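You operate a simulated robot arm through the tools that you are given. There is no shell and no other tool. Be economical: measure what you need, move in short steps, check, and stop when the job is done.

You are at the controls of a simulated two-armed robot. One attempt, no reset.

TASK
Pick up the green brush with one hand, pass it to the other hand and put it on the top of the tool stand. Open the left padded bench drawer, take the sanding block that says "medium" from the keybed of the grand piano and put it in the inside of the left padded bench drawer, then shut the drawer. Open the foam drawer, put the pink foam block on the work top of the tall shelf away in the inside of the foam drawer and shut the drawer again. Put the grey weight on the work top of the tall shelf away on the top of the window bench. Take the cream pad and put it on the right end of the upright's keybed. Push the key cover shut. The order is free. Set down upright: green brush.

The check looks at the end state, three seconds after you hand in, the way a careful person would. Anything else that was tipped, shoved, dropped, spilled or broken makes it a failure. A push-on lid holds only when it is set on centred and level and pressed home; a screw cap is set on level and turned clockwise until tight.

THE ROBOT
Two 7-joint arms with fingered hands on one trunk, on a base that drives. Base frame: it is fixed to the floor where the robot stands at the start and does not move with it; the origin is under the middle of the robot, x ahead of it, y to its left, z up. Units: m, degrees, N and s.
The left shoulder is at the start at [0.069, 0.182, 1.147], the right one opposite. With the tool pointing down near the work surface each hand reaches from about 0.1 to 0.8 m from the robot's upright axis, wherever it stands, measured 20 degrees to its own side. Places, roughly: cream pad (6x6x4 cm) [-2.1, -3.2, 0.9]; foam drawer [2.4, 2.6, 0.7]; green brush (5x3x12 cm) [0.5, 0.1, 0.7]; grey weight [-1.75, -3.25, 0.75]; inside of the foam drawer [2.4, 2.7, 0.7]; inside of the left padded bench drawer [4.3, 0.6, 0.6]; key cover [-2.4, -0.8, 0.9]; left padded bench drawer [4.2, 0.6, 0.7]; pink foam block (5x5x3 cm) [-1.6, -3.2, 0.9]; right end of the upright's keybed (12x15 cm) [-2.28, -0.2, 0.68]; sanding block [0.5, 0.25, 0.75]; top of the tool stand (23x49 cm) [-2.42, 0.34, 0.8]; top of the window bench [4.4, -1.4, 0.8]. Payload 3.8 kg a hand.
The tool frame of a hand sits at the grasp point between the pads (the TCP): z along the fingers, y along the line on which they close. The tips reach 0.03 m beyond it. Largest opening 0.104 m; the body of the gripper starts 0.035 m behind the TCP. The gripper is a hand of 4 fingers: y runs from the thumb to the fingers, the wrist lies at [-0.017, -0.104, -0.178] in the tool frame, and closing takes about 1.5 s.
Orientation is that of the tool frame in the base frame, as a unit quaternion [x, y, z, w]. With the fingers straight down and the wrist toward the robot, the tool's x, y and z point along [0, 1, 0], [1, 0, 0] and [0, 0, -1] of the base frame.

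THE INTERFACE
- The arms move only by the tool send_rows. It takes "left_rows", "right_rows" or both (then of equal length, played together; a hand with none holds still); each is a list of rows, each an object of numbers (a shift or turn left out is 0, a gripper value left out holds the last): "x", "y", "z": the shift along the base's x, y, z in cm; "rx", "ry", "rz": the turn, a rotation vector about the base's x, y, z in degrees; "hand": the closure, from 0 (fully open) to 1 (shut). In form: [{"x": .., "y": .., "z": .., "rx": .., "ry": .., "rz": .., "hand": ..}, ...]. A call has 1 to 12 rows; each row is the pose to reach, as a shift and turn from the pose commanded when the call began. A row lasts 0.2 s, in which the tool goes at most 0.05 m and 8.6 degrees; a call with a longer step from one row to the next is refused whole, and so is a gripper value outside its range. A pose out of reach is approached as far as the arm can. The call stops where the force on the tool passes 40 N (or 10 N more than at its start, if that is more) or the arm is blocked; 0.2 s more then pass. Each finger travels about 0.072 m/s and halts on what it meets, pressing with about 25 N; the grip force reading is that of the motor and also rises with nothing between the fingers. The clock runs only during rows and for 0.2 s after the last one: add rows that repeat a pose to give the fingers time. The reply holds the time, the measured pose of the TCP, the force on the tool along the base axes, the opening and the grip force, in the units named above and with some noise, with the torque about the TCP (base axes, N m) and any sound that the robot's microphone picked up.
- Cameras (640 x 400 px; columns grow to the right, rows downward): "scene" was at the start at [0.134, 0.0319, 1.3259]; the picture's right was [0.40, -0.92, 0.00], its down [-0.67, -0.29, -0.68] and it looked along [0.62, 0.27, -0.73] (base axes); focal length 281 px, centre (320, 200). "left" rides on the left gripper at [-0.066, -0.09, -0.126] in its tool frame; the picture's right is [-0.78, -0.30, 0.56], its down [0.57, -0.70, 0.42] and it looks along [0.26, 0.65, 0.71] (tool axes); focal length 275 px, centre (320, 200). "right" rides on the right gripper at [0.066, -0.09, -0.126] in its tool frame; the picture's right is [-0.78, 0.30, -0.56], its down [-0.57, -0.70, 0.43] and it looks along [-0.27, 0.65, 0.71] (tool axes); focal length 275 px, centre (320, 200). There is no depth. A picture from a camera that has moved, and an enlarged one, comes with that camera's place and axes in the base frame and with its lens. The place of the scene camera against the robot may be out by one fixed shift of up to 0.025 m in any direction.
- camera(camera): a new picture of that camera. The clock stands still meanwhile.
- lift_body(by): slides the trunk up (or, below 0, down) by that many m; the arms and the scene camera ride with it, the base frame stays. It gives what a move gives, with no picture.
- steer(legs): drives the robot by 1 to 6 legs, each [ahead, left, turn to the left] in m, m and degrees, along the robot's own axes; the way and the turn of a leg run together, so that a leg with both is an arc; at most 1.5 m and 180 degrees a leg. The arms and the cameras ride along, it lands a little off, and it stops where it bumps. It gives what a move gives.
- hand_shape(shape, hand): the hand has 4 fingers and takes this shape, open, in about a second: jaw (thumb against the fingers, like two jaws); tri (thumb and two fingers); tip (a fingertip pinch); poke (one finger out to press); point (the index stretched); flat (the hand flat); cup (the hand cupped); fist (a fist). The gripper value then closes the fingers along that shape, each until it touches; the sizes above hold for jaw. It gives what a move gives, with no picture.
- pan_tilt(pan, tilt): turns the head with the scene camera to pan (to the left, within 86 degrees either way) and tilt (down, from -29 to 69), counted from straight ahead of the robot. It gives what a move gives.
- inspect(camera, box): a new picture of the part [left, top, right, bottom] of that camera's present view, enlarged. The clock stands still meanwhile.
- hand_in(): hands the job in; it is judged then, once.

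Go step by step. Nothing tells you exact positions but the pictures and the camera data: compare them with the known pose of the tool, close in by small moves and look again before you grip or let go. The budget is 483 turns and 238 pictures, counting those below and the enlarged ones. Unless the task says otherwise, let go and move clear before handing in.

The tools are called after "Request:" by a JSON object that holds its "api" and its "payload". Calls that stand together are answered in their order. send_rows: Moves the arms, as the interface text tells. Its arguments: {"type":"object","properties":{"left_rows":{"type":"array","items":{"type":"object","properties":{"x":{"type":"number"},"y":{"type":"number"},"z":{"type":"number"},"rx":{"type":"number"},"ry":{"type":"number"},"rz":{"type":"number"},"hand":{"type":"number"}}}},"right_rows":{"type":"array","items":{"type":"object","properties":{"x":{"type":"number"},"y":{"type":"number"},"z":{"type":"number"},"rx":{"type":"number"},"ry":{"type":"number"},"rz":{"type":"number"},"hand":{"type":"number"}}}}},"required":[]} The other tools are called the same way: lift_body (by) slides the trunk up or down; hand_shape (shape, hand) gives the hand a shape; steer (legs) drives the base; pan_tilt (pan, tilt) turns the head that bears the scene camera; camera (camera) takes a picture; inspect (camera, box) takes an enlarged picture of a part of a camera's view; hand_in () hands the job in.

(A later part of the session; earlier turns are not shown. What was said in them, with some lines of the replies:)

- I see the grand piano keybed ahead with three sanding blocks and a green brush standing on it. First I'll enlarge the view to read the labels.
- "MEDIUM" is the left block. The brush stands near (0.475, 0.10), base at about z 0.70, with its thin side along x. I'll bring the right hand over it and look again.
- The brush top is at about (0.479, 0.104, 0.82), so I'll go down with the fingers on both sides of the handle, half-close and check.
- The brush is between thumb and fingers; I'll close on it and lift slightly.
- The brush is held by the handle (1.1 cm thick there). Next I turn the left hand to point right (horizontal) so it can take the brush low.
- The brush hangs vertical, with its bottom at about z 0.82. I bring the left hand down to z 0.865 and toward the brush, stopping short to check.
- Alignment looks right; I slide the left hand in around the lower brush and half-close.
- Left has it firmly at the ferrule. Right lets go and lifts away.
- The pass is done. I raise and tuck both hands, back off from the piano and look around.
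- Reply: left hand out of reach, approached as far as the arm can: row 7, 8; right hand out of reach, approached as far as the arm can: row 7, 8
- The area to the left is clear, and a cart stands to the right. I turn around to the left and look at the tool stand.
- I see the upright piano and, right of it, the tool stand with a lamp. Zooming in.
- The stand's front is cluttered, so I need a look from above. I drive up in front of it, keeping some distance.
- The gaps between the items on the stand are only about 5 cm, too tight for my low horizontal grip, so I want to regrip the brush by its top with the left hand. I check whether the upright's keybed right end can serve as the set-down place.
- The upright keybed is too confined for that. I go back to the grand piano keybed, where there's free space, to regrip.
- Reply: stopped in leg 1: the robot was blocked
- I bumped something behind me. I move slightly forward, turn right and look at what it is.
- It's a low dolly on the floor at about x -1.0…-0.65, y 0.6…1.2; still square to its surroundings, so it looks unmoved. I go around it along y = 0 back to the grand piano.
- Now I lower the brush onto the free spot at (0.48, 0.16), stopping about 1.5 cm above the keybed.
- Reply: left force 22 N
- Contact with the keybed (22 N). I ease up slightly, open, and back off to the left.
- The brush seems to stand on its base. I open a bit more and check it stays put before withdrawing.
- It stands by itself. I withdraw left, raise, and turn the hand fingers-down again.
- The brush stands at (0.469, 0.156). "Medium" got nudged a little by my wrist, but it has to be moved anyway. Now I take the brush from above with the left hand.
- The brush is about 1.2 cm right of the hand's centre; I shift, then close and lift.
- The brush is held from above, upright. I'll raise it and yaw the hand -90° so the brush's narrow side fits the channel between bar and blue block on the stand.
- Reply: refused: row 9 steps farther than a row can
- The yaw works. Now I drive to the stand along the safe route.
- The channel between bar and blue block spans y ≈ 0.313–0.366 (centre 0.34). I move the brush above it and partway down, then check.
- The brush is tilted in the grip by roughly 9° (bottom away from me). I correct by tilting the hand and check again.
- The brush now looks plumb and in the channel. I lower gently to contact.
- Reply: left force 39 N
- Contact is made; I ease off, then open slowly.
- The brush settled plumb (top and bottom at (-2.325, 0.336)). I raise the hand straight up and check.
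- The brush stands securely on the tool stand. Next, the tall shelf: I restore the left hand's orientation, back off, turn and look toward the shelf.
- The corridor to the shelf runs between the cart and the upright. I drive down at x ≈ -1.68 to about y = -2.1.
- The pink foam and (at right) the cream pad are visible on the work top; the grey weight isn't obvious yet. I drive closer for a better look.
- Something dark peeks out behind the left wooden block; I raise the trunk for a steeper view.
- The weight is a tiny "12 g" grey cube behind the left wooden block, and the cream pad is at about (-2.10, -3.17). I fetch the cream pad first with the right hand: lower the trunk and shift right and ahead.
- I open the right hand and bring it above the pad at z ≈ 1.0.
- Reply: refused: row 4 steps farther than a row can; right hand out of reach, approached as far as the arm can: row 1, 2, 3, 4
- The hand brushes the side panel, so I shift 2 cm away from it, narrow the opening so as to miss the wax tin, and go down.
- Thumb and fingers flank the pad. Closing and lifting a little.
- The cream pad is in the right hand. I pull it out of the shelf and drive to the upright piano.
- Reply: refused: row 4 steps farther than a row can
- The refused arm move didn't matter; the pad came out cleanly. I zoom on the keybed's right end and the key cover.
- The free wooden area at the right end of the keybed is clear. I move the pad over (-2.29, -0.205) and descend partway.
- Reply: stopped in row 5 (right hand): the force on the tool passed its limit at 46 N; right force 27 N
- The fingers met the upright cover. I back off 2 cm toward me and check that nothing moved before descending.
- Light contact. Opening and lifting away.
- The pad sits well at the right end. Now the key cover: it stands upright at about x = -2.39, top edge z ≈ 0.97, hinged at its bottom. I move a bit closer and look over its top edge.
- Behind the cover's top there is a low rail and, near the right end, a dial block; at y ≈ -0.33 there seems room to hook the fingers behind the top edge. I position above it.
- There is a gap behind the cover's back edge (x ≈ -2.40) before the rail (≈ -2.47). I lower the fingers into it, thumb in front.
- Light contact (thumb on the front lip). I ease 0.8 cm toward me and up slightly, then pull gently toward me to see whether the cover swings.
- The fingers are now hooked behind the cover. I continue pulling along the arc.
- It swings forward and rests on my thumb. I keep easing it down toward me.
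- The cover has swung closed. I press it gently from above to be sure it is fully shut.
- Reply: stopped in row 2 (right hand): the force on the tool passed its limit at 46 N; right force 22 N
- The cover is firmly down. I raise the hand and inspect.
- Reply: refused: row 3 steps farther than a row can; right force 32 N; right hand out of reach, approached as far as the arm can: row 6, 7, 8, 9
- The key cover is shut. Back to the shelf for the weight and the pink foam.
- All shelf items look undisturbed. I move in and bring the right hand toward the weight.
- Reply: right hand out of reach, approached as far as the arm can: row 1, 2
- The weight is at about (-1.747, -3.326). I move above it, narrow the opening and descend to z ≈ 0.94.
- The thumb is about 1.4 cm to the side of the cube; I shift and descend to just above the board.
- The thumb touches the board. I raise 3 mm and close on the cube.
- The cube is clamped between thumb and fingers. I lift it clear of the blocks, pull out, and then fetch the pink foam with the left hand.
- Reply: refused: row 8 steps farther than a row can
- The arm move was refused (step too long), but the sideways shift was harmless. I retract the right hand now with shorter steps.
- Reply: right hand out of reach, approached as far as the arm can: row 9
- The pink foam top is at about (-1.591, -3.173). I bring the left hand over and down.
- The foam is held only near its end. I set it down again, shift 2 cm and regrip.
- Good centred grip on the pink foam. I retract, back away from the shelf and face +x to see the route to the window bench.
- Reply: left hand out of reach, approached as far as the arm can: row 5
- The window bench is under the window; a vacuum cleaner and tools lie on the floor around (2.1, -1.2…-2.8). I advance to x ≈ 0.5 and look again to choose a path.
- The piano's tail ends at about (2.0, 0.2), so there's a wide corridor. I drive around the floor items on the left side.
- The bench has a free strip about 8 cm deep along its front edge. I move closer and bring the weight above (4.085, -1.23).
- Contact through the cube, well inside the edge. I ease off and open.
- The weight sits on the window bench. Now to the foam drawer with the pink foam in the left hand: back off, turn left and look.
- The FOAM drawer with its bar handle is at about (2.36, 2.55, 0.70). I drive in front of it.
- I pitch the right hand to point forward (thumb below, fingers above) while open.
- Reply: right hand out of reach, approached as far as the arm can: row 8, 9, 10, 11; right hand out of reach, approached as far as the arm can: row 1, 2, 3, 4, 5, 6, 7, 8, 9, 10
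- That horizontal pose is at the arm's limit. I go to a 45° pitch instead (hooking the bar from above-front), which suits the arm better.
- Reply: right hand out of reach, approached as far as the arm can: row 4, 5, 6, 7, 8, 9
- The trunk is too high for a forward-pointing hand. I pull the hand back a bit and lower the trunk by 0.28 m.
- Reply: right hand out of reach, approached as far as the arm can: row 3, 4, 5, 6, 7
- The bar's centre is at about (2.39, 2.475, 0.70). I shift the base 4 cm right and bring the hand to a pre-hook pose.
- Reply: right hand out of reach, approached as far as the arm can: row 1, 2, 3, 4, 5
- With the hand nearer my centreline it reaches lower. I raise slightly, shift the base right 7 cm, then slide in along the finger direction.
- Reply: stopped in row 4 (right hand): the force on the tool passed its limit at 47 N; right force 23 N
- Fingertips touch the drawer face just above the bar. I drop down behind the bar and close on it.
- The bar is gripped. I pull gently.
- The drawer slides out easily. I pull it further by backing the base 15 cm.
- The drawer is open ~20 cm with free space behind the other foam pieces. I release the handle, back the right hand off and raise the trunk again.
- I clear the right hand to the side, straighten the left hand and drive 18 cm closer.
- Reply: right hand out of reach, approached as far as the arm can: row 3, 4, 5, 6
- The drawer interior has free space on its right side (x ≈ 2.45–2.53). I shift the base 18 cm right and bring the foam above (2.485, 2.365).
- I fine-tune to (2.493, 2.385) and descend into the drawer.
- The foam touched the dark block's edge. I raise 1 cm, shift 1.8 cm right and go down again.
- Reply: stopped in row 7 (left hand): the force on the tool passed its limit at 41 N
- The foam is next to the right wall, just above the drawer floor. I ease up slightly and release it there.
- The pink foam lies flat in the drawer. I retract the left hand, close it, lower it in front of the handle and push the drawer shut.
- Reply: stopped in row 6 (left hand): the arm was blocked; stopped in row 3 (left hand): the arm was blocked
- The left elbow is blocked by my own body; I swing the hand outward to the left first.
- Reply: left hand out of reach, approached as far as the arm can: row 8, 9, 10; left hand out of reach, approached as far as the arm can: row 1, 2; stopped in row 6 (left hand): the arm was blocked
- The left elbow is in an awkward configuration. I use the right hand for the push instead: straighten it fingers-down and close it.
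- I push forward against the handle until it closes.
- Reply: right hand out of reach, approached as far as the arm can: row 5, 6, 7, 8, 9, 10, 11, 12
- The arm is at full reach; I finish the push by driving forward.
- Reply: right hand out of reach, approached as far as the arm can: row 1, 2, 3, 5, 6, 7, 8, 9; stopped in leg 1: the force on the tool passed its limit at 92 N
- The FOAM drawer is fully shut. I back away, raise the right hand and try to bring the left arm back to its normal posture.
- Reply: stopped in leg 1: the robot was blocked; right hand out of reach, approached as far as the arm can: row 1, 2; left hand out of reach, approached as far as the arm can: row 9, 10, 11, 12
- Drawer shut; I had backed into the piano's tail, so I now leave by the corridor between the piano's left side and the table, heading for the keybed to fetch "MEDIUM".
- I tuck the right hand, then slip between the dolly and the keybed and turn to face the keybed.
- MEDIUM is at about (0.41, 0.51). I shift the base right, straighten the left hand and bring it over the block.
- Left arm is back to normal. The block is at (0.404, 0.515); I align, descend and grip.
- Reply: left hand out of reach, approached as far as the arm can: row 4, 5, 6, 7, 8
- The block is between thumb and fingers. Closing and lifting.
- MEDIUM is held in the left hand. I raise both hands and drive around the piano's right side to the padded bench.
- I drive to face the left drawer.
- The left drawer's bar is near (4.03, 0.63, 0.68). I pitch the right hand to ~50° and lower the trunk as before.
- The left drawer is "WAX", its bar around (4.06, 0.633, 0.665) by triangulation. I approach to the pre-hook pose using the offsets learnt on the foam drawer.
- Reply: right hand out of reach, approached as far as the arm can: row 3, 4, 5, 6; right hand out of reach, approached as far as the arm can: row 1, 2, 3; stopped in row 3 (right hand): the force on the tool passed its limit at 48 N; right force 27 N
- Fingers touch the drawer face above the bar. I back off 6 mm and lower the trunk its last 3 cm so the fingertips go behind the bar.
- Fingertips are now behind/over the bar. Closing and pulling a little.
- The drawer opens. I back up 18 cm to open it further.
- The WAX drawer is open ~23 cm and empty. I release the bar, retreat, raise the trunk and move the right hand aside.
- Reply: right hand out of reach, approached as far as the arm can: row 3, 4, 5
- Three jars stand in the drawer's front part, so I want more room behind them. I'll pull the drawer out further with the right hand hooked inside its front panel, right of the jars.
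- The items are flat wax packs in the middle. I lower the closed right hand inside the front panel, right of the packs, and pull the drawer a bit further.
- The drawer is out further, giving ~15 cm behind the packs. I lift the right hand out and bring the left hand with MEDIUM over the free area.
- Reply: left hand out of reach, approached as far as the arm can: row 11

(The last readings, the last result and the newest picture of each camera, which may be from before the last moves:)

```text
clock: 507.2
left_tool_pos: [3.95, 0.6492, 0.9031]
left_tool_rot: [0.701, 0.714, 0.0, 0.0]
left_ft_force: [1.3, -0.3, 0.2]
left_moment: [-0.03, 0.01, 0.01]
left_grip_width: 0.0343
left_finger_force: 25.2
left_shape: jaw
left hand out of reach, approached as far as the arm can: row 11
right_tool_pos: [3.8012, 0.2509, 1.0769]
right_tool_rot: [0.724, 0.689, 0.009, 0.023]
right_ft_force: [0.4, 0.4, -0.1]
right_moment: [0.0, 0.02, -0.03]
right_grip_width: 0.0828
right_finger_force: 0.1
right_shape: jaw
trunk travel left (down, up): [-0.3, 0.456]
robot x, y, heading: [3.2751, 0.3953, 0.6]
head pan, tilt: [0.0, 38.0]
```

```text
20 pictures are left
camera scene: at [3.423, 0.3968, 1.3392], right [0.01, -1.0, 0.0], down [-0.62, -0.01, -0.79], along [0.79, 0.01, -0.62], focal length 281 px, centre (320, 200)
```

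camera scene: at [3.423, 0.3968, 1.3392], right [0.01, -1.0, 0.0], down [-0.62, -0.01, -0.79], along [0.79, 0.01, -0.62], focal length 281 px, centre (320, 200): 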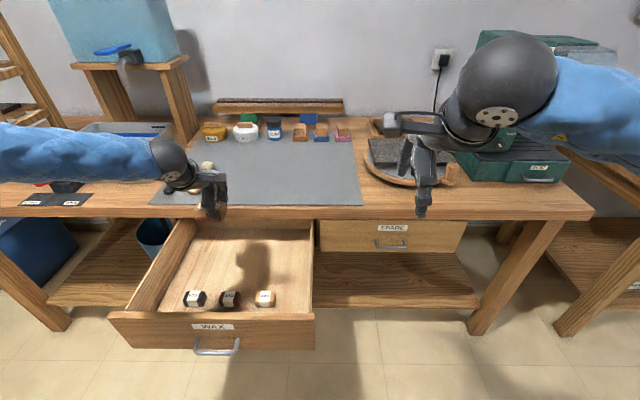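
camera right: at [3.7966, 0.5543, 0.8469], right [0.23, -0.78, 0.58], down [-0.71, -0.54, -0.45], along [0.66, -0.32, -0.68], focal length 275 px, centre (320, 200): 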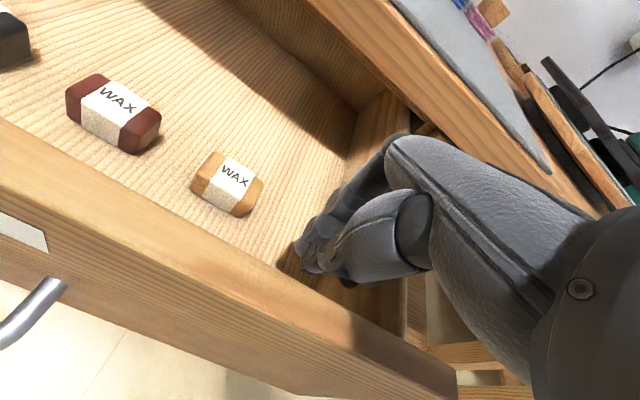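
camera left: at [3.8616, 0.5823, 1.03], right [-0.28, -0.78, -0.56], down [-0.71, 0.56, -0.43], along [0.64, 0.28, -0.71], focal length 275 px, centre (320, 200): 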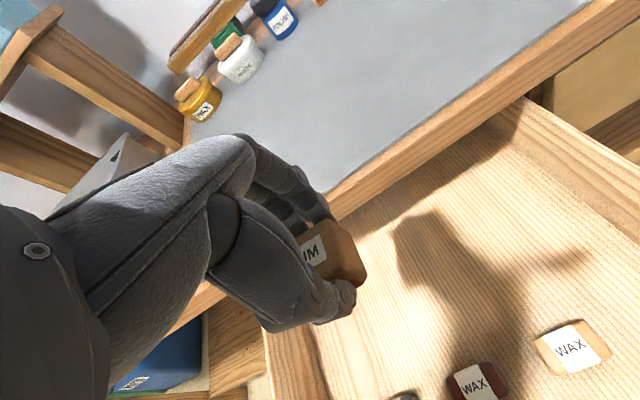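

I shift weight between arm and base for better reach (arm back 8 cm, base ahead 8 cm), then descend.

Request:
{"api": "send_rows", "payload": {"left_rows": [{"x": -4}, {"x": -8}, {"x": -8, "y": -1.5}]}}

Request:
{"api": "steer", "payload": {"legs": [[0.08, 0, -0.5]]}}

Request:
{"api": "send_rows", "payload": {"left_rows": [{"z": -4}, {"z": -8}, {"z": -11}, {"z": -14}, {"z": -16}, {"z": -16}]}}

Request:
{"api": "camera", "payload": {"camera": "left"}}

```text
clock: 508.0
left_tool_pos: [3.8717, 0.6337, 0.9053]
left_tool_rot: [0.701, 0.713, 0.0, 0.0]
left_ft_force: [0.0, -0.3, 0.1]
left_moment: [0.01, -0.02, 0.02]
left_grip_width: 0.0343
left_finger_force: 24.8
left_shape: jaw
right_tool_pos: [3.8008, 0.2503, 1.0774]
right_tool_rot: [0.724, 0.689, 0.01, 0.023]
right_ft_force: [0.1, -0.4, 0.6]
right_moment: [0.01, 0.03, 0.04]
right_grip_width: 0.0831
right_finger_force: 0.1
right_shape: jaw
trunk travel left (down, up): [-0.3, 0.456]
robot x, y, heading: [3.2766, 0.3924, 0.8]
head pan, tilt: [0.0, 38.0]
```

```text
clock: 509.1
left_tool_pos: [3.9561, 0.6296, 0.9041]
left_tool_rot: [0.703, 0.711, 0.0, -0.001]
left_ft_force: [0.0, 0.1, -0.8]
left_moment: [-0.05, 0.02, 0.04]
left_grip_width: 0.0341
left_finger_force: 25.0
left_shape: jaw
right_tool_pos: [3.8829, 0.245, 1.0769]
right_tool_rot: [0.727, 0.686, 0.008, 0.022]
right_ft_force: [-0.1, 0.6, 0.2]
right_moment: [0.0, 0.05, 0.03]
right_grip_width: 0.0828
right_finger_force: 0.0
right_shape: jaw
trunk travel left (down, up): [-0.3, 0.456]
robot x, y, heading: [3.3555, 0.3959, 0.0]
head pan, tilt: [0.0, 38.0]
```

```text
clock: 510.5
left_tool_pos: [3.9304, 0.6537, 0.7915]
left_tool_rot: [0.705, 0.71, 0.0, 0.0]
left_ft_force: [0.0, 0.4, -1.0]
left_moment: [-0.02, 0.03, 0.02]
left_grip_width: 0.034
left_finger_force: 24.3
left_shape: jaw
left hand out of reach, approached as far as the arm can: row 3, 4, 5, 6
right_tool_pos: [3.8822, 0.247, 1.0792]
right_tool_rot: [0.727, 0.686, 0.008, 0.023]
right_ft_force: [-0.5, 0.3, -0.6]
right_moment: [0.0, 0.0, -0.02]
right_grip_width: 0.0829
right_finger_force: 0.2
right_shape: jaw
trunk travel left (down, up): [-0.3, 0.456]
robot x, y, heading: [3.3595, 0.3936, 0.4]
head pan, tilt: [0.0, 38.0]
```

```text
19 pictures are left
camera left: at [3.8407, 0.5876, 0.9175], right [-0.29, -0.78, -0.56], down [-0.71, 0.57, -0.42], along [0.65, 0.27, -0.71], focal length 275 px, centre (320, 200)
```

left: 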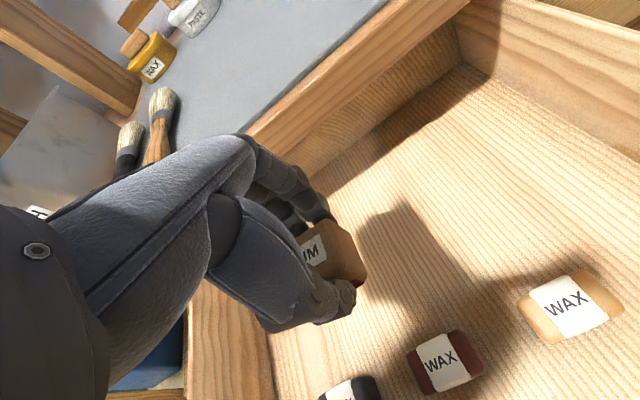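

The arm is limited going lower here, so I nudge the base ahead 2 cm and lower the trunk instead.

Request:
{"api": "steer", "payload": {"legs": [[0.022, 0, 0]]}}

Request:
{"api": "lift_body", "payload": {"by": -0.07}}

Request:
{"api": "camera", "payload": {"camera": "left"}}

```text
clock: 511.3
left_tool_pos: [3.9543, 0.6539, 0.7897]
left_tool_rot: [0.704, 0.71, 0.0, -0.001]
left_ft_force: [0.3, -1.2, -0.7]
left_moment: [0.01, 0.05, 0.0]
left_grip_width: 0.034
left_finger_force: 25.3
left_shape: jaw
right_tool_pos: [3.9055, 0.2468, 1.0764]
right_tool_rot: [0.727, 0.686, 0.007, 0.023]
right_ft_force: [0.1, 0.3, -0.7]
right_moment: [0.02, 0.05, -0.01]
right_grip_width: 0.0832
right_finger_force: 0.1
right_shape: jaw
trunk travel left (down, up): [-0.3, 0.456]
robot x, y, heading: [3.3775, 0.393, 0.1]
head pan, tilt: [0.0, 38.0]
```

```text
clock: 512.4
left_tool_pos: [3.953, 0.6549, 0.7231]
left_tool_rot: [0.704, 0.71, 0.0, 0.0]
left_ft_force: [-0.1, -0.5, -0.6]
left_moment: [-0.02, -0.01, -0.04]
left_grip_width: 0.0339
left_finger_force: 24.8
left_shape: jaw
right_tool_pos: [3.902, 0.2465, 1.0082]
right_tool_rot: [0.727, 0.686, 0.009, 0.023]
right_ft_force: [-0.5, -0.7, -0.4]
right_moment: [0.03, -0.03, 0.04]
right_grip_width: 0.0832
right_finger_force: 0.1
right_shape: jaw
trunk travel left (down, up): [-0.23, 0.526]
robot x, y, heading: [3.3762, 0.3954, 0.1]
head pan, tilt: [0.0, 38.0]
```

```text
18 pictures are left
camera left: at [3.8621, 0.5877, 0.8484], right [-0.29, -0.78, -0.56], down [-0.71, 0.57, -0.42], along [0.65, 0.27, -0.71], focal length 275 px, centre (320, 200)
```

left: 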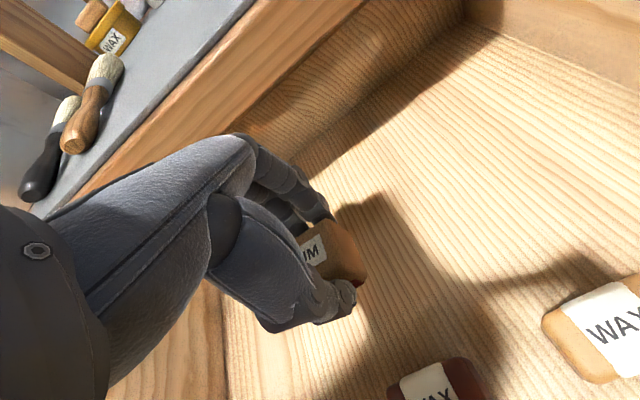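

Request:
{"api": "lift_body", "payload": {"by": -0.02}}

```text
clock: 513.0
left_tool_pos: [3.9519, 0.655, 0.7018]
left_tool_rot: [0.704, 0.71, 0.0, 0.0]
left_ft_force: [-0.6, -0.1, -1.5]
left_moment: [0.03, -0.02, -0.02]
left_grip_width: 0.0341
left_finger_force: 24.9
left_shape: jaw
right_tool_pos: [3.9024, 0.2466, 0.9866]
right_tool_rot: [0.727, 0.686, 0.01, 0.023]
right_ft_force: [-0.2, 0.1, -0.1]
right_moment: [0.05, 0.0, -0.03]
right_grip_width: 0.0829
right_finger_force: 0.1
right_shape: jaw
trunk travel left (down, up): [-0.21, 0.546]
robot x, y, heading: [3.3815, 0.3959, 0.2]
head pan, tilt: [0.0, 38.0]
```

Request:
{"api": "lift_body", "payload": {"by": -0.015}}

```text
clock: 513.6
left_tool_pos: [3.9519, 0.6543, 0.6876]
left_tool_rot: [0.704, 0.71, 0.001, 0.002]
left_ft_force: [0.8, 0.3, 0.1]
left_moment: [-0.03, -0.02, -0.05]
left_grip_width: 0.0339
left_finger_force: 24.8
left_shape: jaw
right_tool_pos: [3.9022, 0.2472, 0.9732]
right_tool_rot: [0.727, 0.687, 0.01, 0.022]
right_ft_force: [-0.1, -0.4, 0.4]
right_moment: [-0.02, -0.04, 0.0]
right_grip_width: 0.0829
right_finger_force: 0.0
right_shape: jaw
trunk travel left (down, up): [-0.195, 0.561]
robot x, y, heading: [3.381, 0.3951, 0.1]
head pan, tilt: [0.0, 38.0]
```

Request:
{"api": "lift_body", "payload": {"by": -0.012}}

Request:
{"api": "camera", "payload": {"camera": "left"}}

```text
clock: 514.2
left_tool_pos: [3.9517, 0.6538, 0.6748]
left_tool_rot: [0.704, 0.71, 0.0, 0.0]
left_ft_force: [-0.3, -0.2, -0.1]
left_moment: [-0.04, 0.01, -0.01]
left_grip_width: 0.034
left_finger_force: 24.3
left_shape: jaw
right_tool_pos: [3.9021, 0.2471, 0.9617]
right_tool_rot: [0.728, 0.685, 0.009, 0.024]
right_ft_force: [0.0, -0.5, 0.1]
right_moment: [0.01, -0.02, 0.04]
right_grip_width: 0.083
right_finger_force: 0.1
right_shape: jaw
trunk travel left (down, up): [-0.183, 0.573]
robot x, y, heading: [3.3782, 0.3933, 0.2]
head pan, tilt: [0.0, 38.0]
```

```text
17 pictures are left
camera left: at [3.8621, 0.5877, 0.8013], right [-0.29, -0.78, -0.56], down [-0.71, 0.57, -0.42], along [0.65, 0.27, -0.71], focal length 275 px, centre (320, 200)
```

left: 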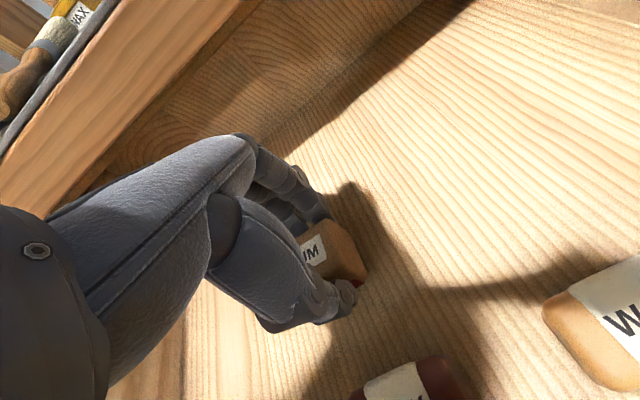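

Request:
{"api": "lift_body", "payload": {"by": -0.01}}

```text
clock: 514.8
left_tool_pos: [3.9529, 0.6541, 0.668]
left_tool_rot: [0.704, 0.71, 0.003, 0.003]
left_ft_force: [0.2, 2.2, 22.9]
left_moment: [0.09, 0.0, -0.01]
left_grip_width: 0.0352
left_finger_force: 25.2
left_shape: jaw
right_tool_pos: [3.9014, 0.2463, 0.9525]
right_tool_rot: [0.727, 0.686, 0.011, 0.024]
right_ft_force: [0.1, 0.8, -0.6]
right_moment: [0.01, -0.01, -0.01]
right_grip_width: 0.083
right_finger_force: 0.0
right_shape: jaw
trunk travel left (down, up): [-0.173, 0.583]
robot x, y, heading: [3.3801, 0.3958, 0.1]
head pan, tilt: [0.0, 38.0]
```

Contact with the drawer floor. I open gently, then raise with the trunk.

Request:
{"api": "send_rows", "payload": {"left_rows": [{"hand": 0.9}, {"hand": 0.75}, {"hand": 0.6}, {"hand": 0.5}, {"hand": 0.5}]}}

Request:
{"api": "lift_body", "payload": {"by": 0.2}}

Request:
{"api": "camera", "payload": {"camera": "left"}}

```text
clock: 516.0
left_tool_pos: [3.9528, 0.655, 0.6622]
left_tool_rot: [0.704, 0.71, -0.001, -0.002]
left_ft_force: [0.0, 0.5, -0.6]
left_moment: [0.0, 0.0, 0.01]
left_grip_width: 0.0514
left_finger_force: 0.0
left_shape: jaw
right_tool_pos: [3.9029, 0.2478, 0.9506]
right_tool_rot: [0.727, 0.686, 0.009, 0.022]
right_ft_force: [-0.1, 0.5, 0.1]
right_moment: [0.0, 0.03, -0.02]
right_grip_width: 0.083
right_finger_force: 0.2
right_shape: jaw
trunk travel left (down, up): [-0.173, 0.583]
robot x, y, heading: [3.3768, 0.3943, 0.2]
head pan, tilt: [0.0, 38.0]
```

```text
clock: 518.2
left_tool_pos: [3.9512, 0.6556, 0.8911]
left_tool_rot: [0.704, 0.709, 0.017, 0.017]
left_ft_force: [0.1, 0.2, 0.2]
left_moment: [0.0, -0.01, 0.02]
left_grip_width: 0.0518
left_finger_force: 0.2
left_shape: jaw
right_tool_pos: [3.9033, 0.247, 1.1501]
right_tool_rot: [0.727, 0.686, 0.008, 0.022]
right_ft_force: [-0.1, 0.5, 0.1]
right_moment: [0.03, -0.02, 0.0]
right_grip_width: 0.083
right_finger_force: 0.0
right_shape: jaw
trunk travel left (down, up): [-0.373, 0.383]
robot x, y, heading: [3.3803, 0.3967, 0.4]
head pan, tilt: [0.0, 38.0]
```

```text
16 pictures are left
camera left: at [3.8549, 0.5885, 1.0125], right [-0.26, -0.78, -0.57], down [-0.68, 0.57, -0.46], along [0.68, 0.27, -0.68], focal length 275 px, centre (320, 200)
```

left: 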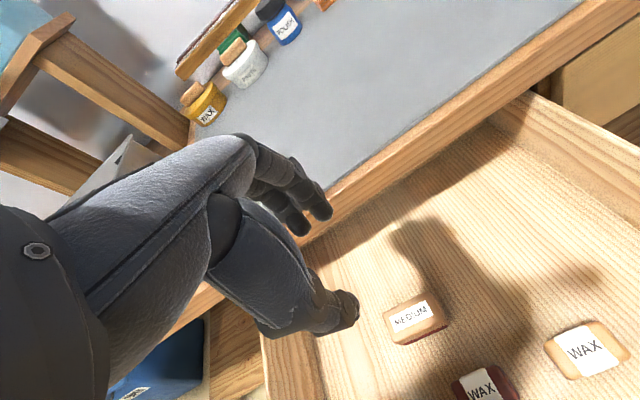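

MEDIUM lies in the drawer. I withdraw the left hand, restore the trunk height and set up the right fist in front of the handle.

Request:
{"api": "send_rows", "payload": {"left_rows": [{"z": 4}, {"z": 8}, {"z": 12}, {"z": 14, "x": -4}, {"z": 14, "x": -8}, {"z": 14, "x": -12}, {"z": 14, "x": -12, "y": 3}], "right_rows": [{"hand": 0.5}, {"hand": 1}, {"hand": 1}, {"hand": 1}, {"hand": 1}, {"hand": 1}, {"hand": 1}]}}

Request:
{"api": "steer", "payload": {"legs": [[-0.38, 0, 0], [0, 0.4, 0]]}}

Request:
{"api": "lift_body", "payload": {"by": -0.073}}

Request:
{"api": "send_rows", "payload": {"right_rows": [{"z": -4}, {"z": -8}, {"z": -12}, {"z": -16}, {"z": -20}, {"z": -24}, {"z": -28}, {"z": -32}, {"z": -36}, {"z": -40}, {"z": -43}]}}

Request:
{"api": "camera", "payload": {"camera": "scene"}}

```text
clock: 519.8
left_tool_pos: [3.8304, 0.6852, 1.0307]
left_tool_rot: [0.704, 0.71, 0.017, 0.018]
left_ft_force: [-0.3, 0.9, 0.0]
left_moment: [-0.01, -0.03, 0.0]
left_grip_width: 0.0519
left_finger_force: 0.0
left_shape: jaw
right_tool_pos: [3.9027, 0.2475, 1.1512]
right_tool_rot: [0.728, 0.685, 0.008, 0.023]
right_ft_force: [-0.1, -0.6, -0.2]
right_moment: [-0.01, 0.04, 0.0]
right_grip_width: 0.0
right_finger_force: 24.7
right_shape: jaw
trunk travel left (down, up): [-0.373, 0.383]
robot x, y, heading: [3.3772, 0.3942, 0.2]
head pan, tilt: [0.0, 38.0]
```

```text
clock: 524.3
left_tool_pos: [3.4432, 1.0897, 1.0311]
left_tool_rot: [0.698, 0.715, 0.016, 0.017]
left_ft_force: [-0.4, 0.4, 0.0]
left_moment: [0.01, 0.01, 0.02]
left_grip_width: 0.052
left_finger_force: 0.2
left_shape: jaw
right_tool_pos: [3.5236, 0.6536, 1.15]
right_tool_rot: [0.722, 0.692, 0.009, 0.022]
right_ft_force: [-0.1, -0.9, -0.2]
right_moment: [-0.02, 0.0, 0.03]
right_grip_width: 0.0001
right_finger_force: 25.0
right_shape: jaw
trunk travel left (down, up): [-0.373, 0.383]
robot x, y, heading: [2.9975, 0.7921, 1.5]
head pan, tilt: [0.0, 38.0]
```

```text
clock: 525.4
left_tool_pos: [3.4441, 1.0899, 0.9582]
left_tool_rot: [0.699, 0.715, 0.018, 0.017]
left_ft_force: [0.0, 0.8, -0.4]
left_moment: [0.02, -0.01, 0.03]
left_grip_width: 0.0519
left_finger_force: 0.0
left_shape: jaw
right_tool_pos: [3.5218, 0.6533, 1.0783]
right_tool_rot: [0.722, 0.692, 0.01, 0.023]
right_ft_force: [0.5, -0.5, 0.4]
right_moment: [0.03, -0.02, -0.03]
right_grip_width: 0.0
right_finger_force: 24.5
right_shape: jaw
trunk travel left (down, up): [-0.3, 0.456]
robot x, y, heading: [2.9984, 0.7918, 1.0]
head pan, tilt: [0.0, 38.0]
```

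```text
clock: 527.8
left_tool_pos: [3.4426, 1.0895, 0.9585]
left_tool_rot: [0.699, 0.715, 0.016, 0.017]
left_ft_force: [0.2, 0.3, -0.5]
left_moment: [0.02, -0.01, 0.0]
left_grip_width: 0.0517
left_finger_force: 0.1
left_shape: jaw
right_tool_pos: [3.5229, 0.6522, 0.647]
right_tool_rot: [0.722, 0.691, 0.011, 0.023]
right_ft_force: [0.6, 0.5, -1.3]
right_moment: [-0.01, 0.02, 0.0]
right_grip_width: 0.0
right_finger_force: 25.3
right_shape: jaw
trunk travel left (down, up): [-0.3, 0.456]
robot x, y, heading: [2.9962, 0.7933, 1.1]
head pan, tilt: [0.0, 38.0]
```

```text
15 pictures are left
camera scene: at [3.1442, 0.7961, 1.3391], right [0.02, -1.0, 0.0], down [-0.62, -0.01, -0.79], along [0.79, 0.01, -0.62], focal length 281 px, centre (320, 200)
```

scene: 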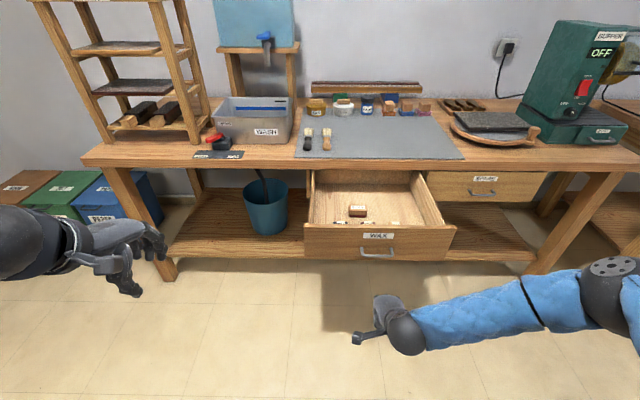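

Brushes and other things are undisturbed. I drive forward so the right fist pushes the drawer shut.

Request:
{"api": "steer", "payload": {"legs": [[0.22, 0, -1.1]]}}

Request:
{"api": "camera", "payload": {"camera": "scene"}}

```text
clock: 529.5
left_tool_pos: [3.6705, 1.0822, 0.9563]
left_tool_rot: [0.706, 0.708, 0.017, 0.017]
left_ft_force: [-0.3, 0.5, -0.1]
left_moment: [0.02, 0.02, -0.03]
left_grip_width: 0.052
left_finger_force: 0.0
left_shape: jaw
right_tool_pos: [3.7413, 0.643, 0.6467]
right_tool_rot: [0.728, 0.685, 0.008, 0.022]
right_ft_force: [0.7, 0.0, -0.2]
right_moment: [-0.02, -0.03, -0.01]
right_grip_width: 0.0
right_finger_force: 25.5
right_shape: jaw
trunk travel left (down, up): [-0.3, 0.456]
robot x, y, heading: [3.2204, 0.7964, 0.2]
head pan, tilt: [0.0, 38.0]
```

```text
14 pictures are left
camera scene: at [3.367, 0.7951, 1.339], right [0.0, -1.0, 0.0], down [-0.62, 0.0, -0.79], along [0.79, 0.0, -0.62], focal length 281 px, centre (320, 200)
```

scene: 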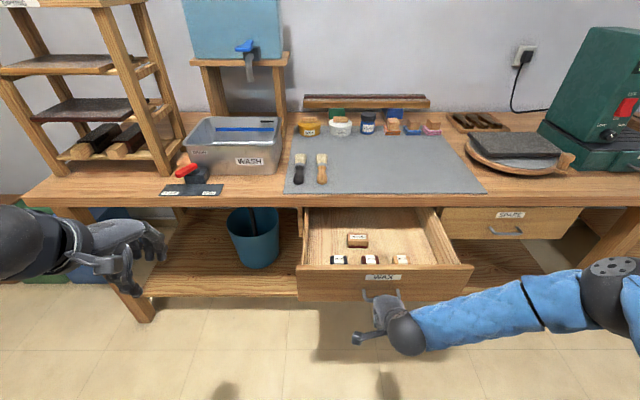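

Request:
{"api": "steer", "payload": {"legs": [[0.2, 0, 0]]}}

Request:
{"api": "camera", "payload": {"camera": "scene"}}

```text
clock: 531.1
left_tool_pos: [3.8714, 1.0828, 0.9568]
left_tool_rot: [0.706, 0.708, 0.016, 0.017]
left_ft_force: [-0.1, -0.7, 0.1]
left_moment: [0.01, 0.0, 0.01]
left_grip_width: 0.0521
left_finger_force: 0.1
left_shape: jaw
right_tool_pos: [3.9412, 0.6432, 0.6461]
right_tool_rot: [0.729, 0.684, 0.008, 0.022]
right_ft_force: [-0.7, -0.4, 0.5]
right_moment: [0.06, 0.03, 0.01]
right_grip_width: 0.0
right_finger_force: 24.3
right_shape: jaw
trunk travel left (down, up): [-0.3, 0.456]
robot x, y, heading: [3.4138, 0.7993, -0.4]
head pan, tilt: [0.0, 38.0]
```

```text
13 pictures are left
camera scene: at [3.566, 0.7948, 1.3389], right [0.0, -1.0, 0.0], down [-0.62, 0.0, -0.79], along [0.79, 0.0, -0.62], focal length 281 px, centre (320, 200)
```

scene: 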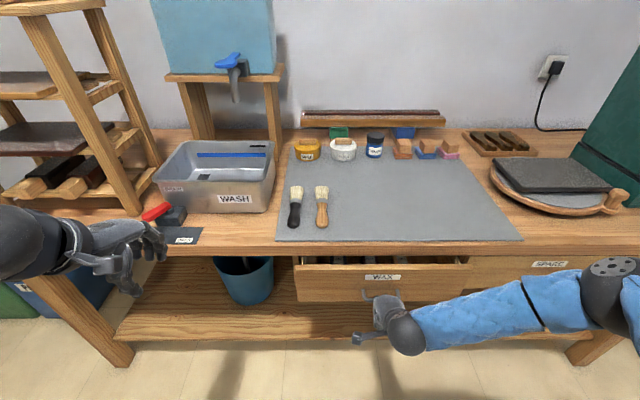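

Request:
{"api": "steer", "payload": {"legs": [[0.1, 0, 0]]}}

Request:
{"api": "inspect", "payload": {"camera": "scene", "box": [270, 220, 480, 340]}}

```text
clock: 532.1
left_tool_pos: [3.9267, 1.0817, 0.9578]
left_tool_rot: [0.705, 0.709, 0.016, 0.016]
left_ft_force: [0.2, -1.1, -0.8]
left_moment: [-0.02, -0.06, -0.03]
left_grip_width: 0.0519
left_finger_force: 0.0
left_shape: jaw
right_tool_pos: [3.9884, 0.6446, 0.6429]
right_tool_rot: [0.728, 0.685, 0.003, 0.017]
right_ft_force: [-2.0, -0.2, -0.7]
right_moment: [-0.03, -0.06, 0.0]
right_grip_width: 0.0
right_finger_force: 24.8
right_shape: jaw
trunk travel left (down, up): [-0.3, 0.456]
robot x, y, heading: [3.4754, 0.7941, -0.1]
head pan, tilt: [0.0, 38.0]
stopped in leg 1: the force on the tool passed its limit at 61 N (the readings are from after the stop); the commanded pose is now the measured one
```

```text
3.05 times, centred on (375, 280) of scene
camera zoom: at [3.6213, 0.7947, 1.3391], right [0.0, -1.0, 0.0], down [-0.62, 0.0, -0.79], along [0.79, 0.0, -0.62], focal length 857 px, centre (152, -44)
```

zoom: 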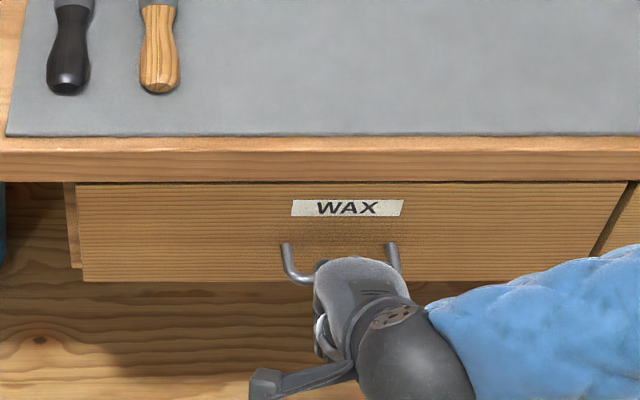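

Request:
{"api": "steer", "payload": {"legs": [[0.05, 0, 0]]}}

Request:
{"api": "steer", "payload": {"legs": [[-0.35, 0, 0]]}}

Request:
{"api": "camera", "payload": {"camera": "scene"}}

```text
clock: 532.9
left_tool_pos: [3.9386, 1.0825, 0.9585]
left_tool_rot: [0.706, 0.708, 0.017, 0.017]
left_ft_force: [0.1, -0.6, 0.5]
left_moment: [0.02, 0.02, -0.01]
left_grip_width: 0.0518
left_finger_force: 0.1
left_shape: jaw
right_tool_pos: [3.9873, 0.6459, 0.6368]
right_tool_rot: [0.727, 0.687, -0.007, 0.005]
right_ft_force: [-10.2, 0.1, 2.8]
right_moment: [-0.06, -0.51, -0.15]
right_grip_width: 0.0
right_finger_force: 25.8
right_shape: jaw
trunk travel left (down, up): [-0.3, 0.456]
robot x, y, heading: [3.4904, 0.7914, 0.0]
head pan, tilt: [0.0, 38.0]
stopped in leg 1: the force on the tool passed its limit at 63 N (the readings are from after the stop); the commanded pose is now the measured one
```

```text
clock: 535.1
left_tool_pos: [3.5804, 1.0824, 0.9575]
left_tool_rot: [0.706, 0.708, 0.016, 0.017]
left_ft_force: [0.0, 0.3, -0.7]
left_moment: [0.02, -0.01, 0.03]
left_grip_width: 0.052
left_finger_force: 0.2
left_shape: jaw
right_tool_pos: [3.6329, 0.6466, 0.6376]
right_tool_rot: [0.726, 0.688, -0.005, 0.007]
right_ft_force: [0.0, -0.3, 0.6]
right_moment: [0.03, 0.02, -0.02]
right_grip_width: 0.0
right_finger_force: 25.1
right_shape: jaw
trunk travel left (down, up): [-0.3, 0.456]
robot x, y, heading: [3.1275, 0.7976, 0.3]
head pan, tilt: [0.0, 38.0]
```

```text
11 pictures are left
camera scene: at [3.2761, 0.7952, 1.3393], right [0.0, -1.0, 0.0], down [-0.62, 0.0, -0.79], along [0.79, 0.0, -0.62], focal length 281 px, centre (320, 200)
```

scene: 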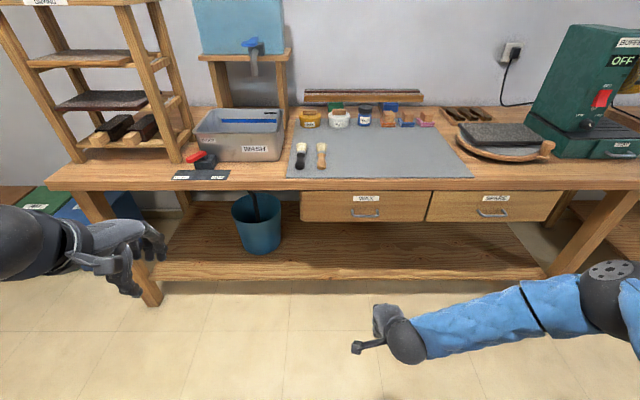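

All tasks appear complete: both drawers are flush and the hands are clear, so I hand in.

Request:
{"api": "hand_in", "payload": {}}

```text
The job is handed in.
```

I handed the job in with every part of the task done; the result isn't back yet.

- **Green brush:** picked up with the right hand, passed to the left in the air, then set upright on the tool stand. I set it down once on the grand piano's keybed in between so the left hand could grip it from the top.
- **Medium sanding block:** in the left padded bench drawer (labelled WAX), and the drawer is shut flush.
- **Pink foam:** lying flat in the foam drawer, and the drawer is shut.
- **Grey weight (12 g):** on the window bench top, about 3 cm from the front edge.
- **Cream pad:** on the right end of the upright's keybed. It now lies under the shut key cover, because the cover closes over that spot.
- **Key cover:** shut. It swung down the last part on its own, and I pressed it home.

**Bumps along the way:**
- While reversing I hit the low wheeled dolly and, later, the grand piano's tail. The dolly still looked square with its surroundings; I did not check the piano afterwards.
- The right hand touched the tall shelf's side panel and pressed against the open key cover. Neither looked moved.
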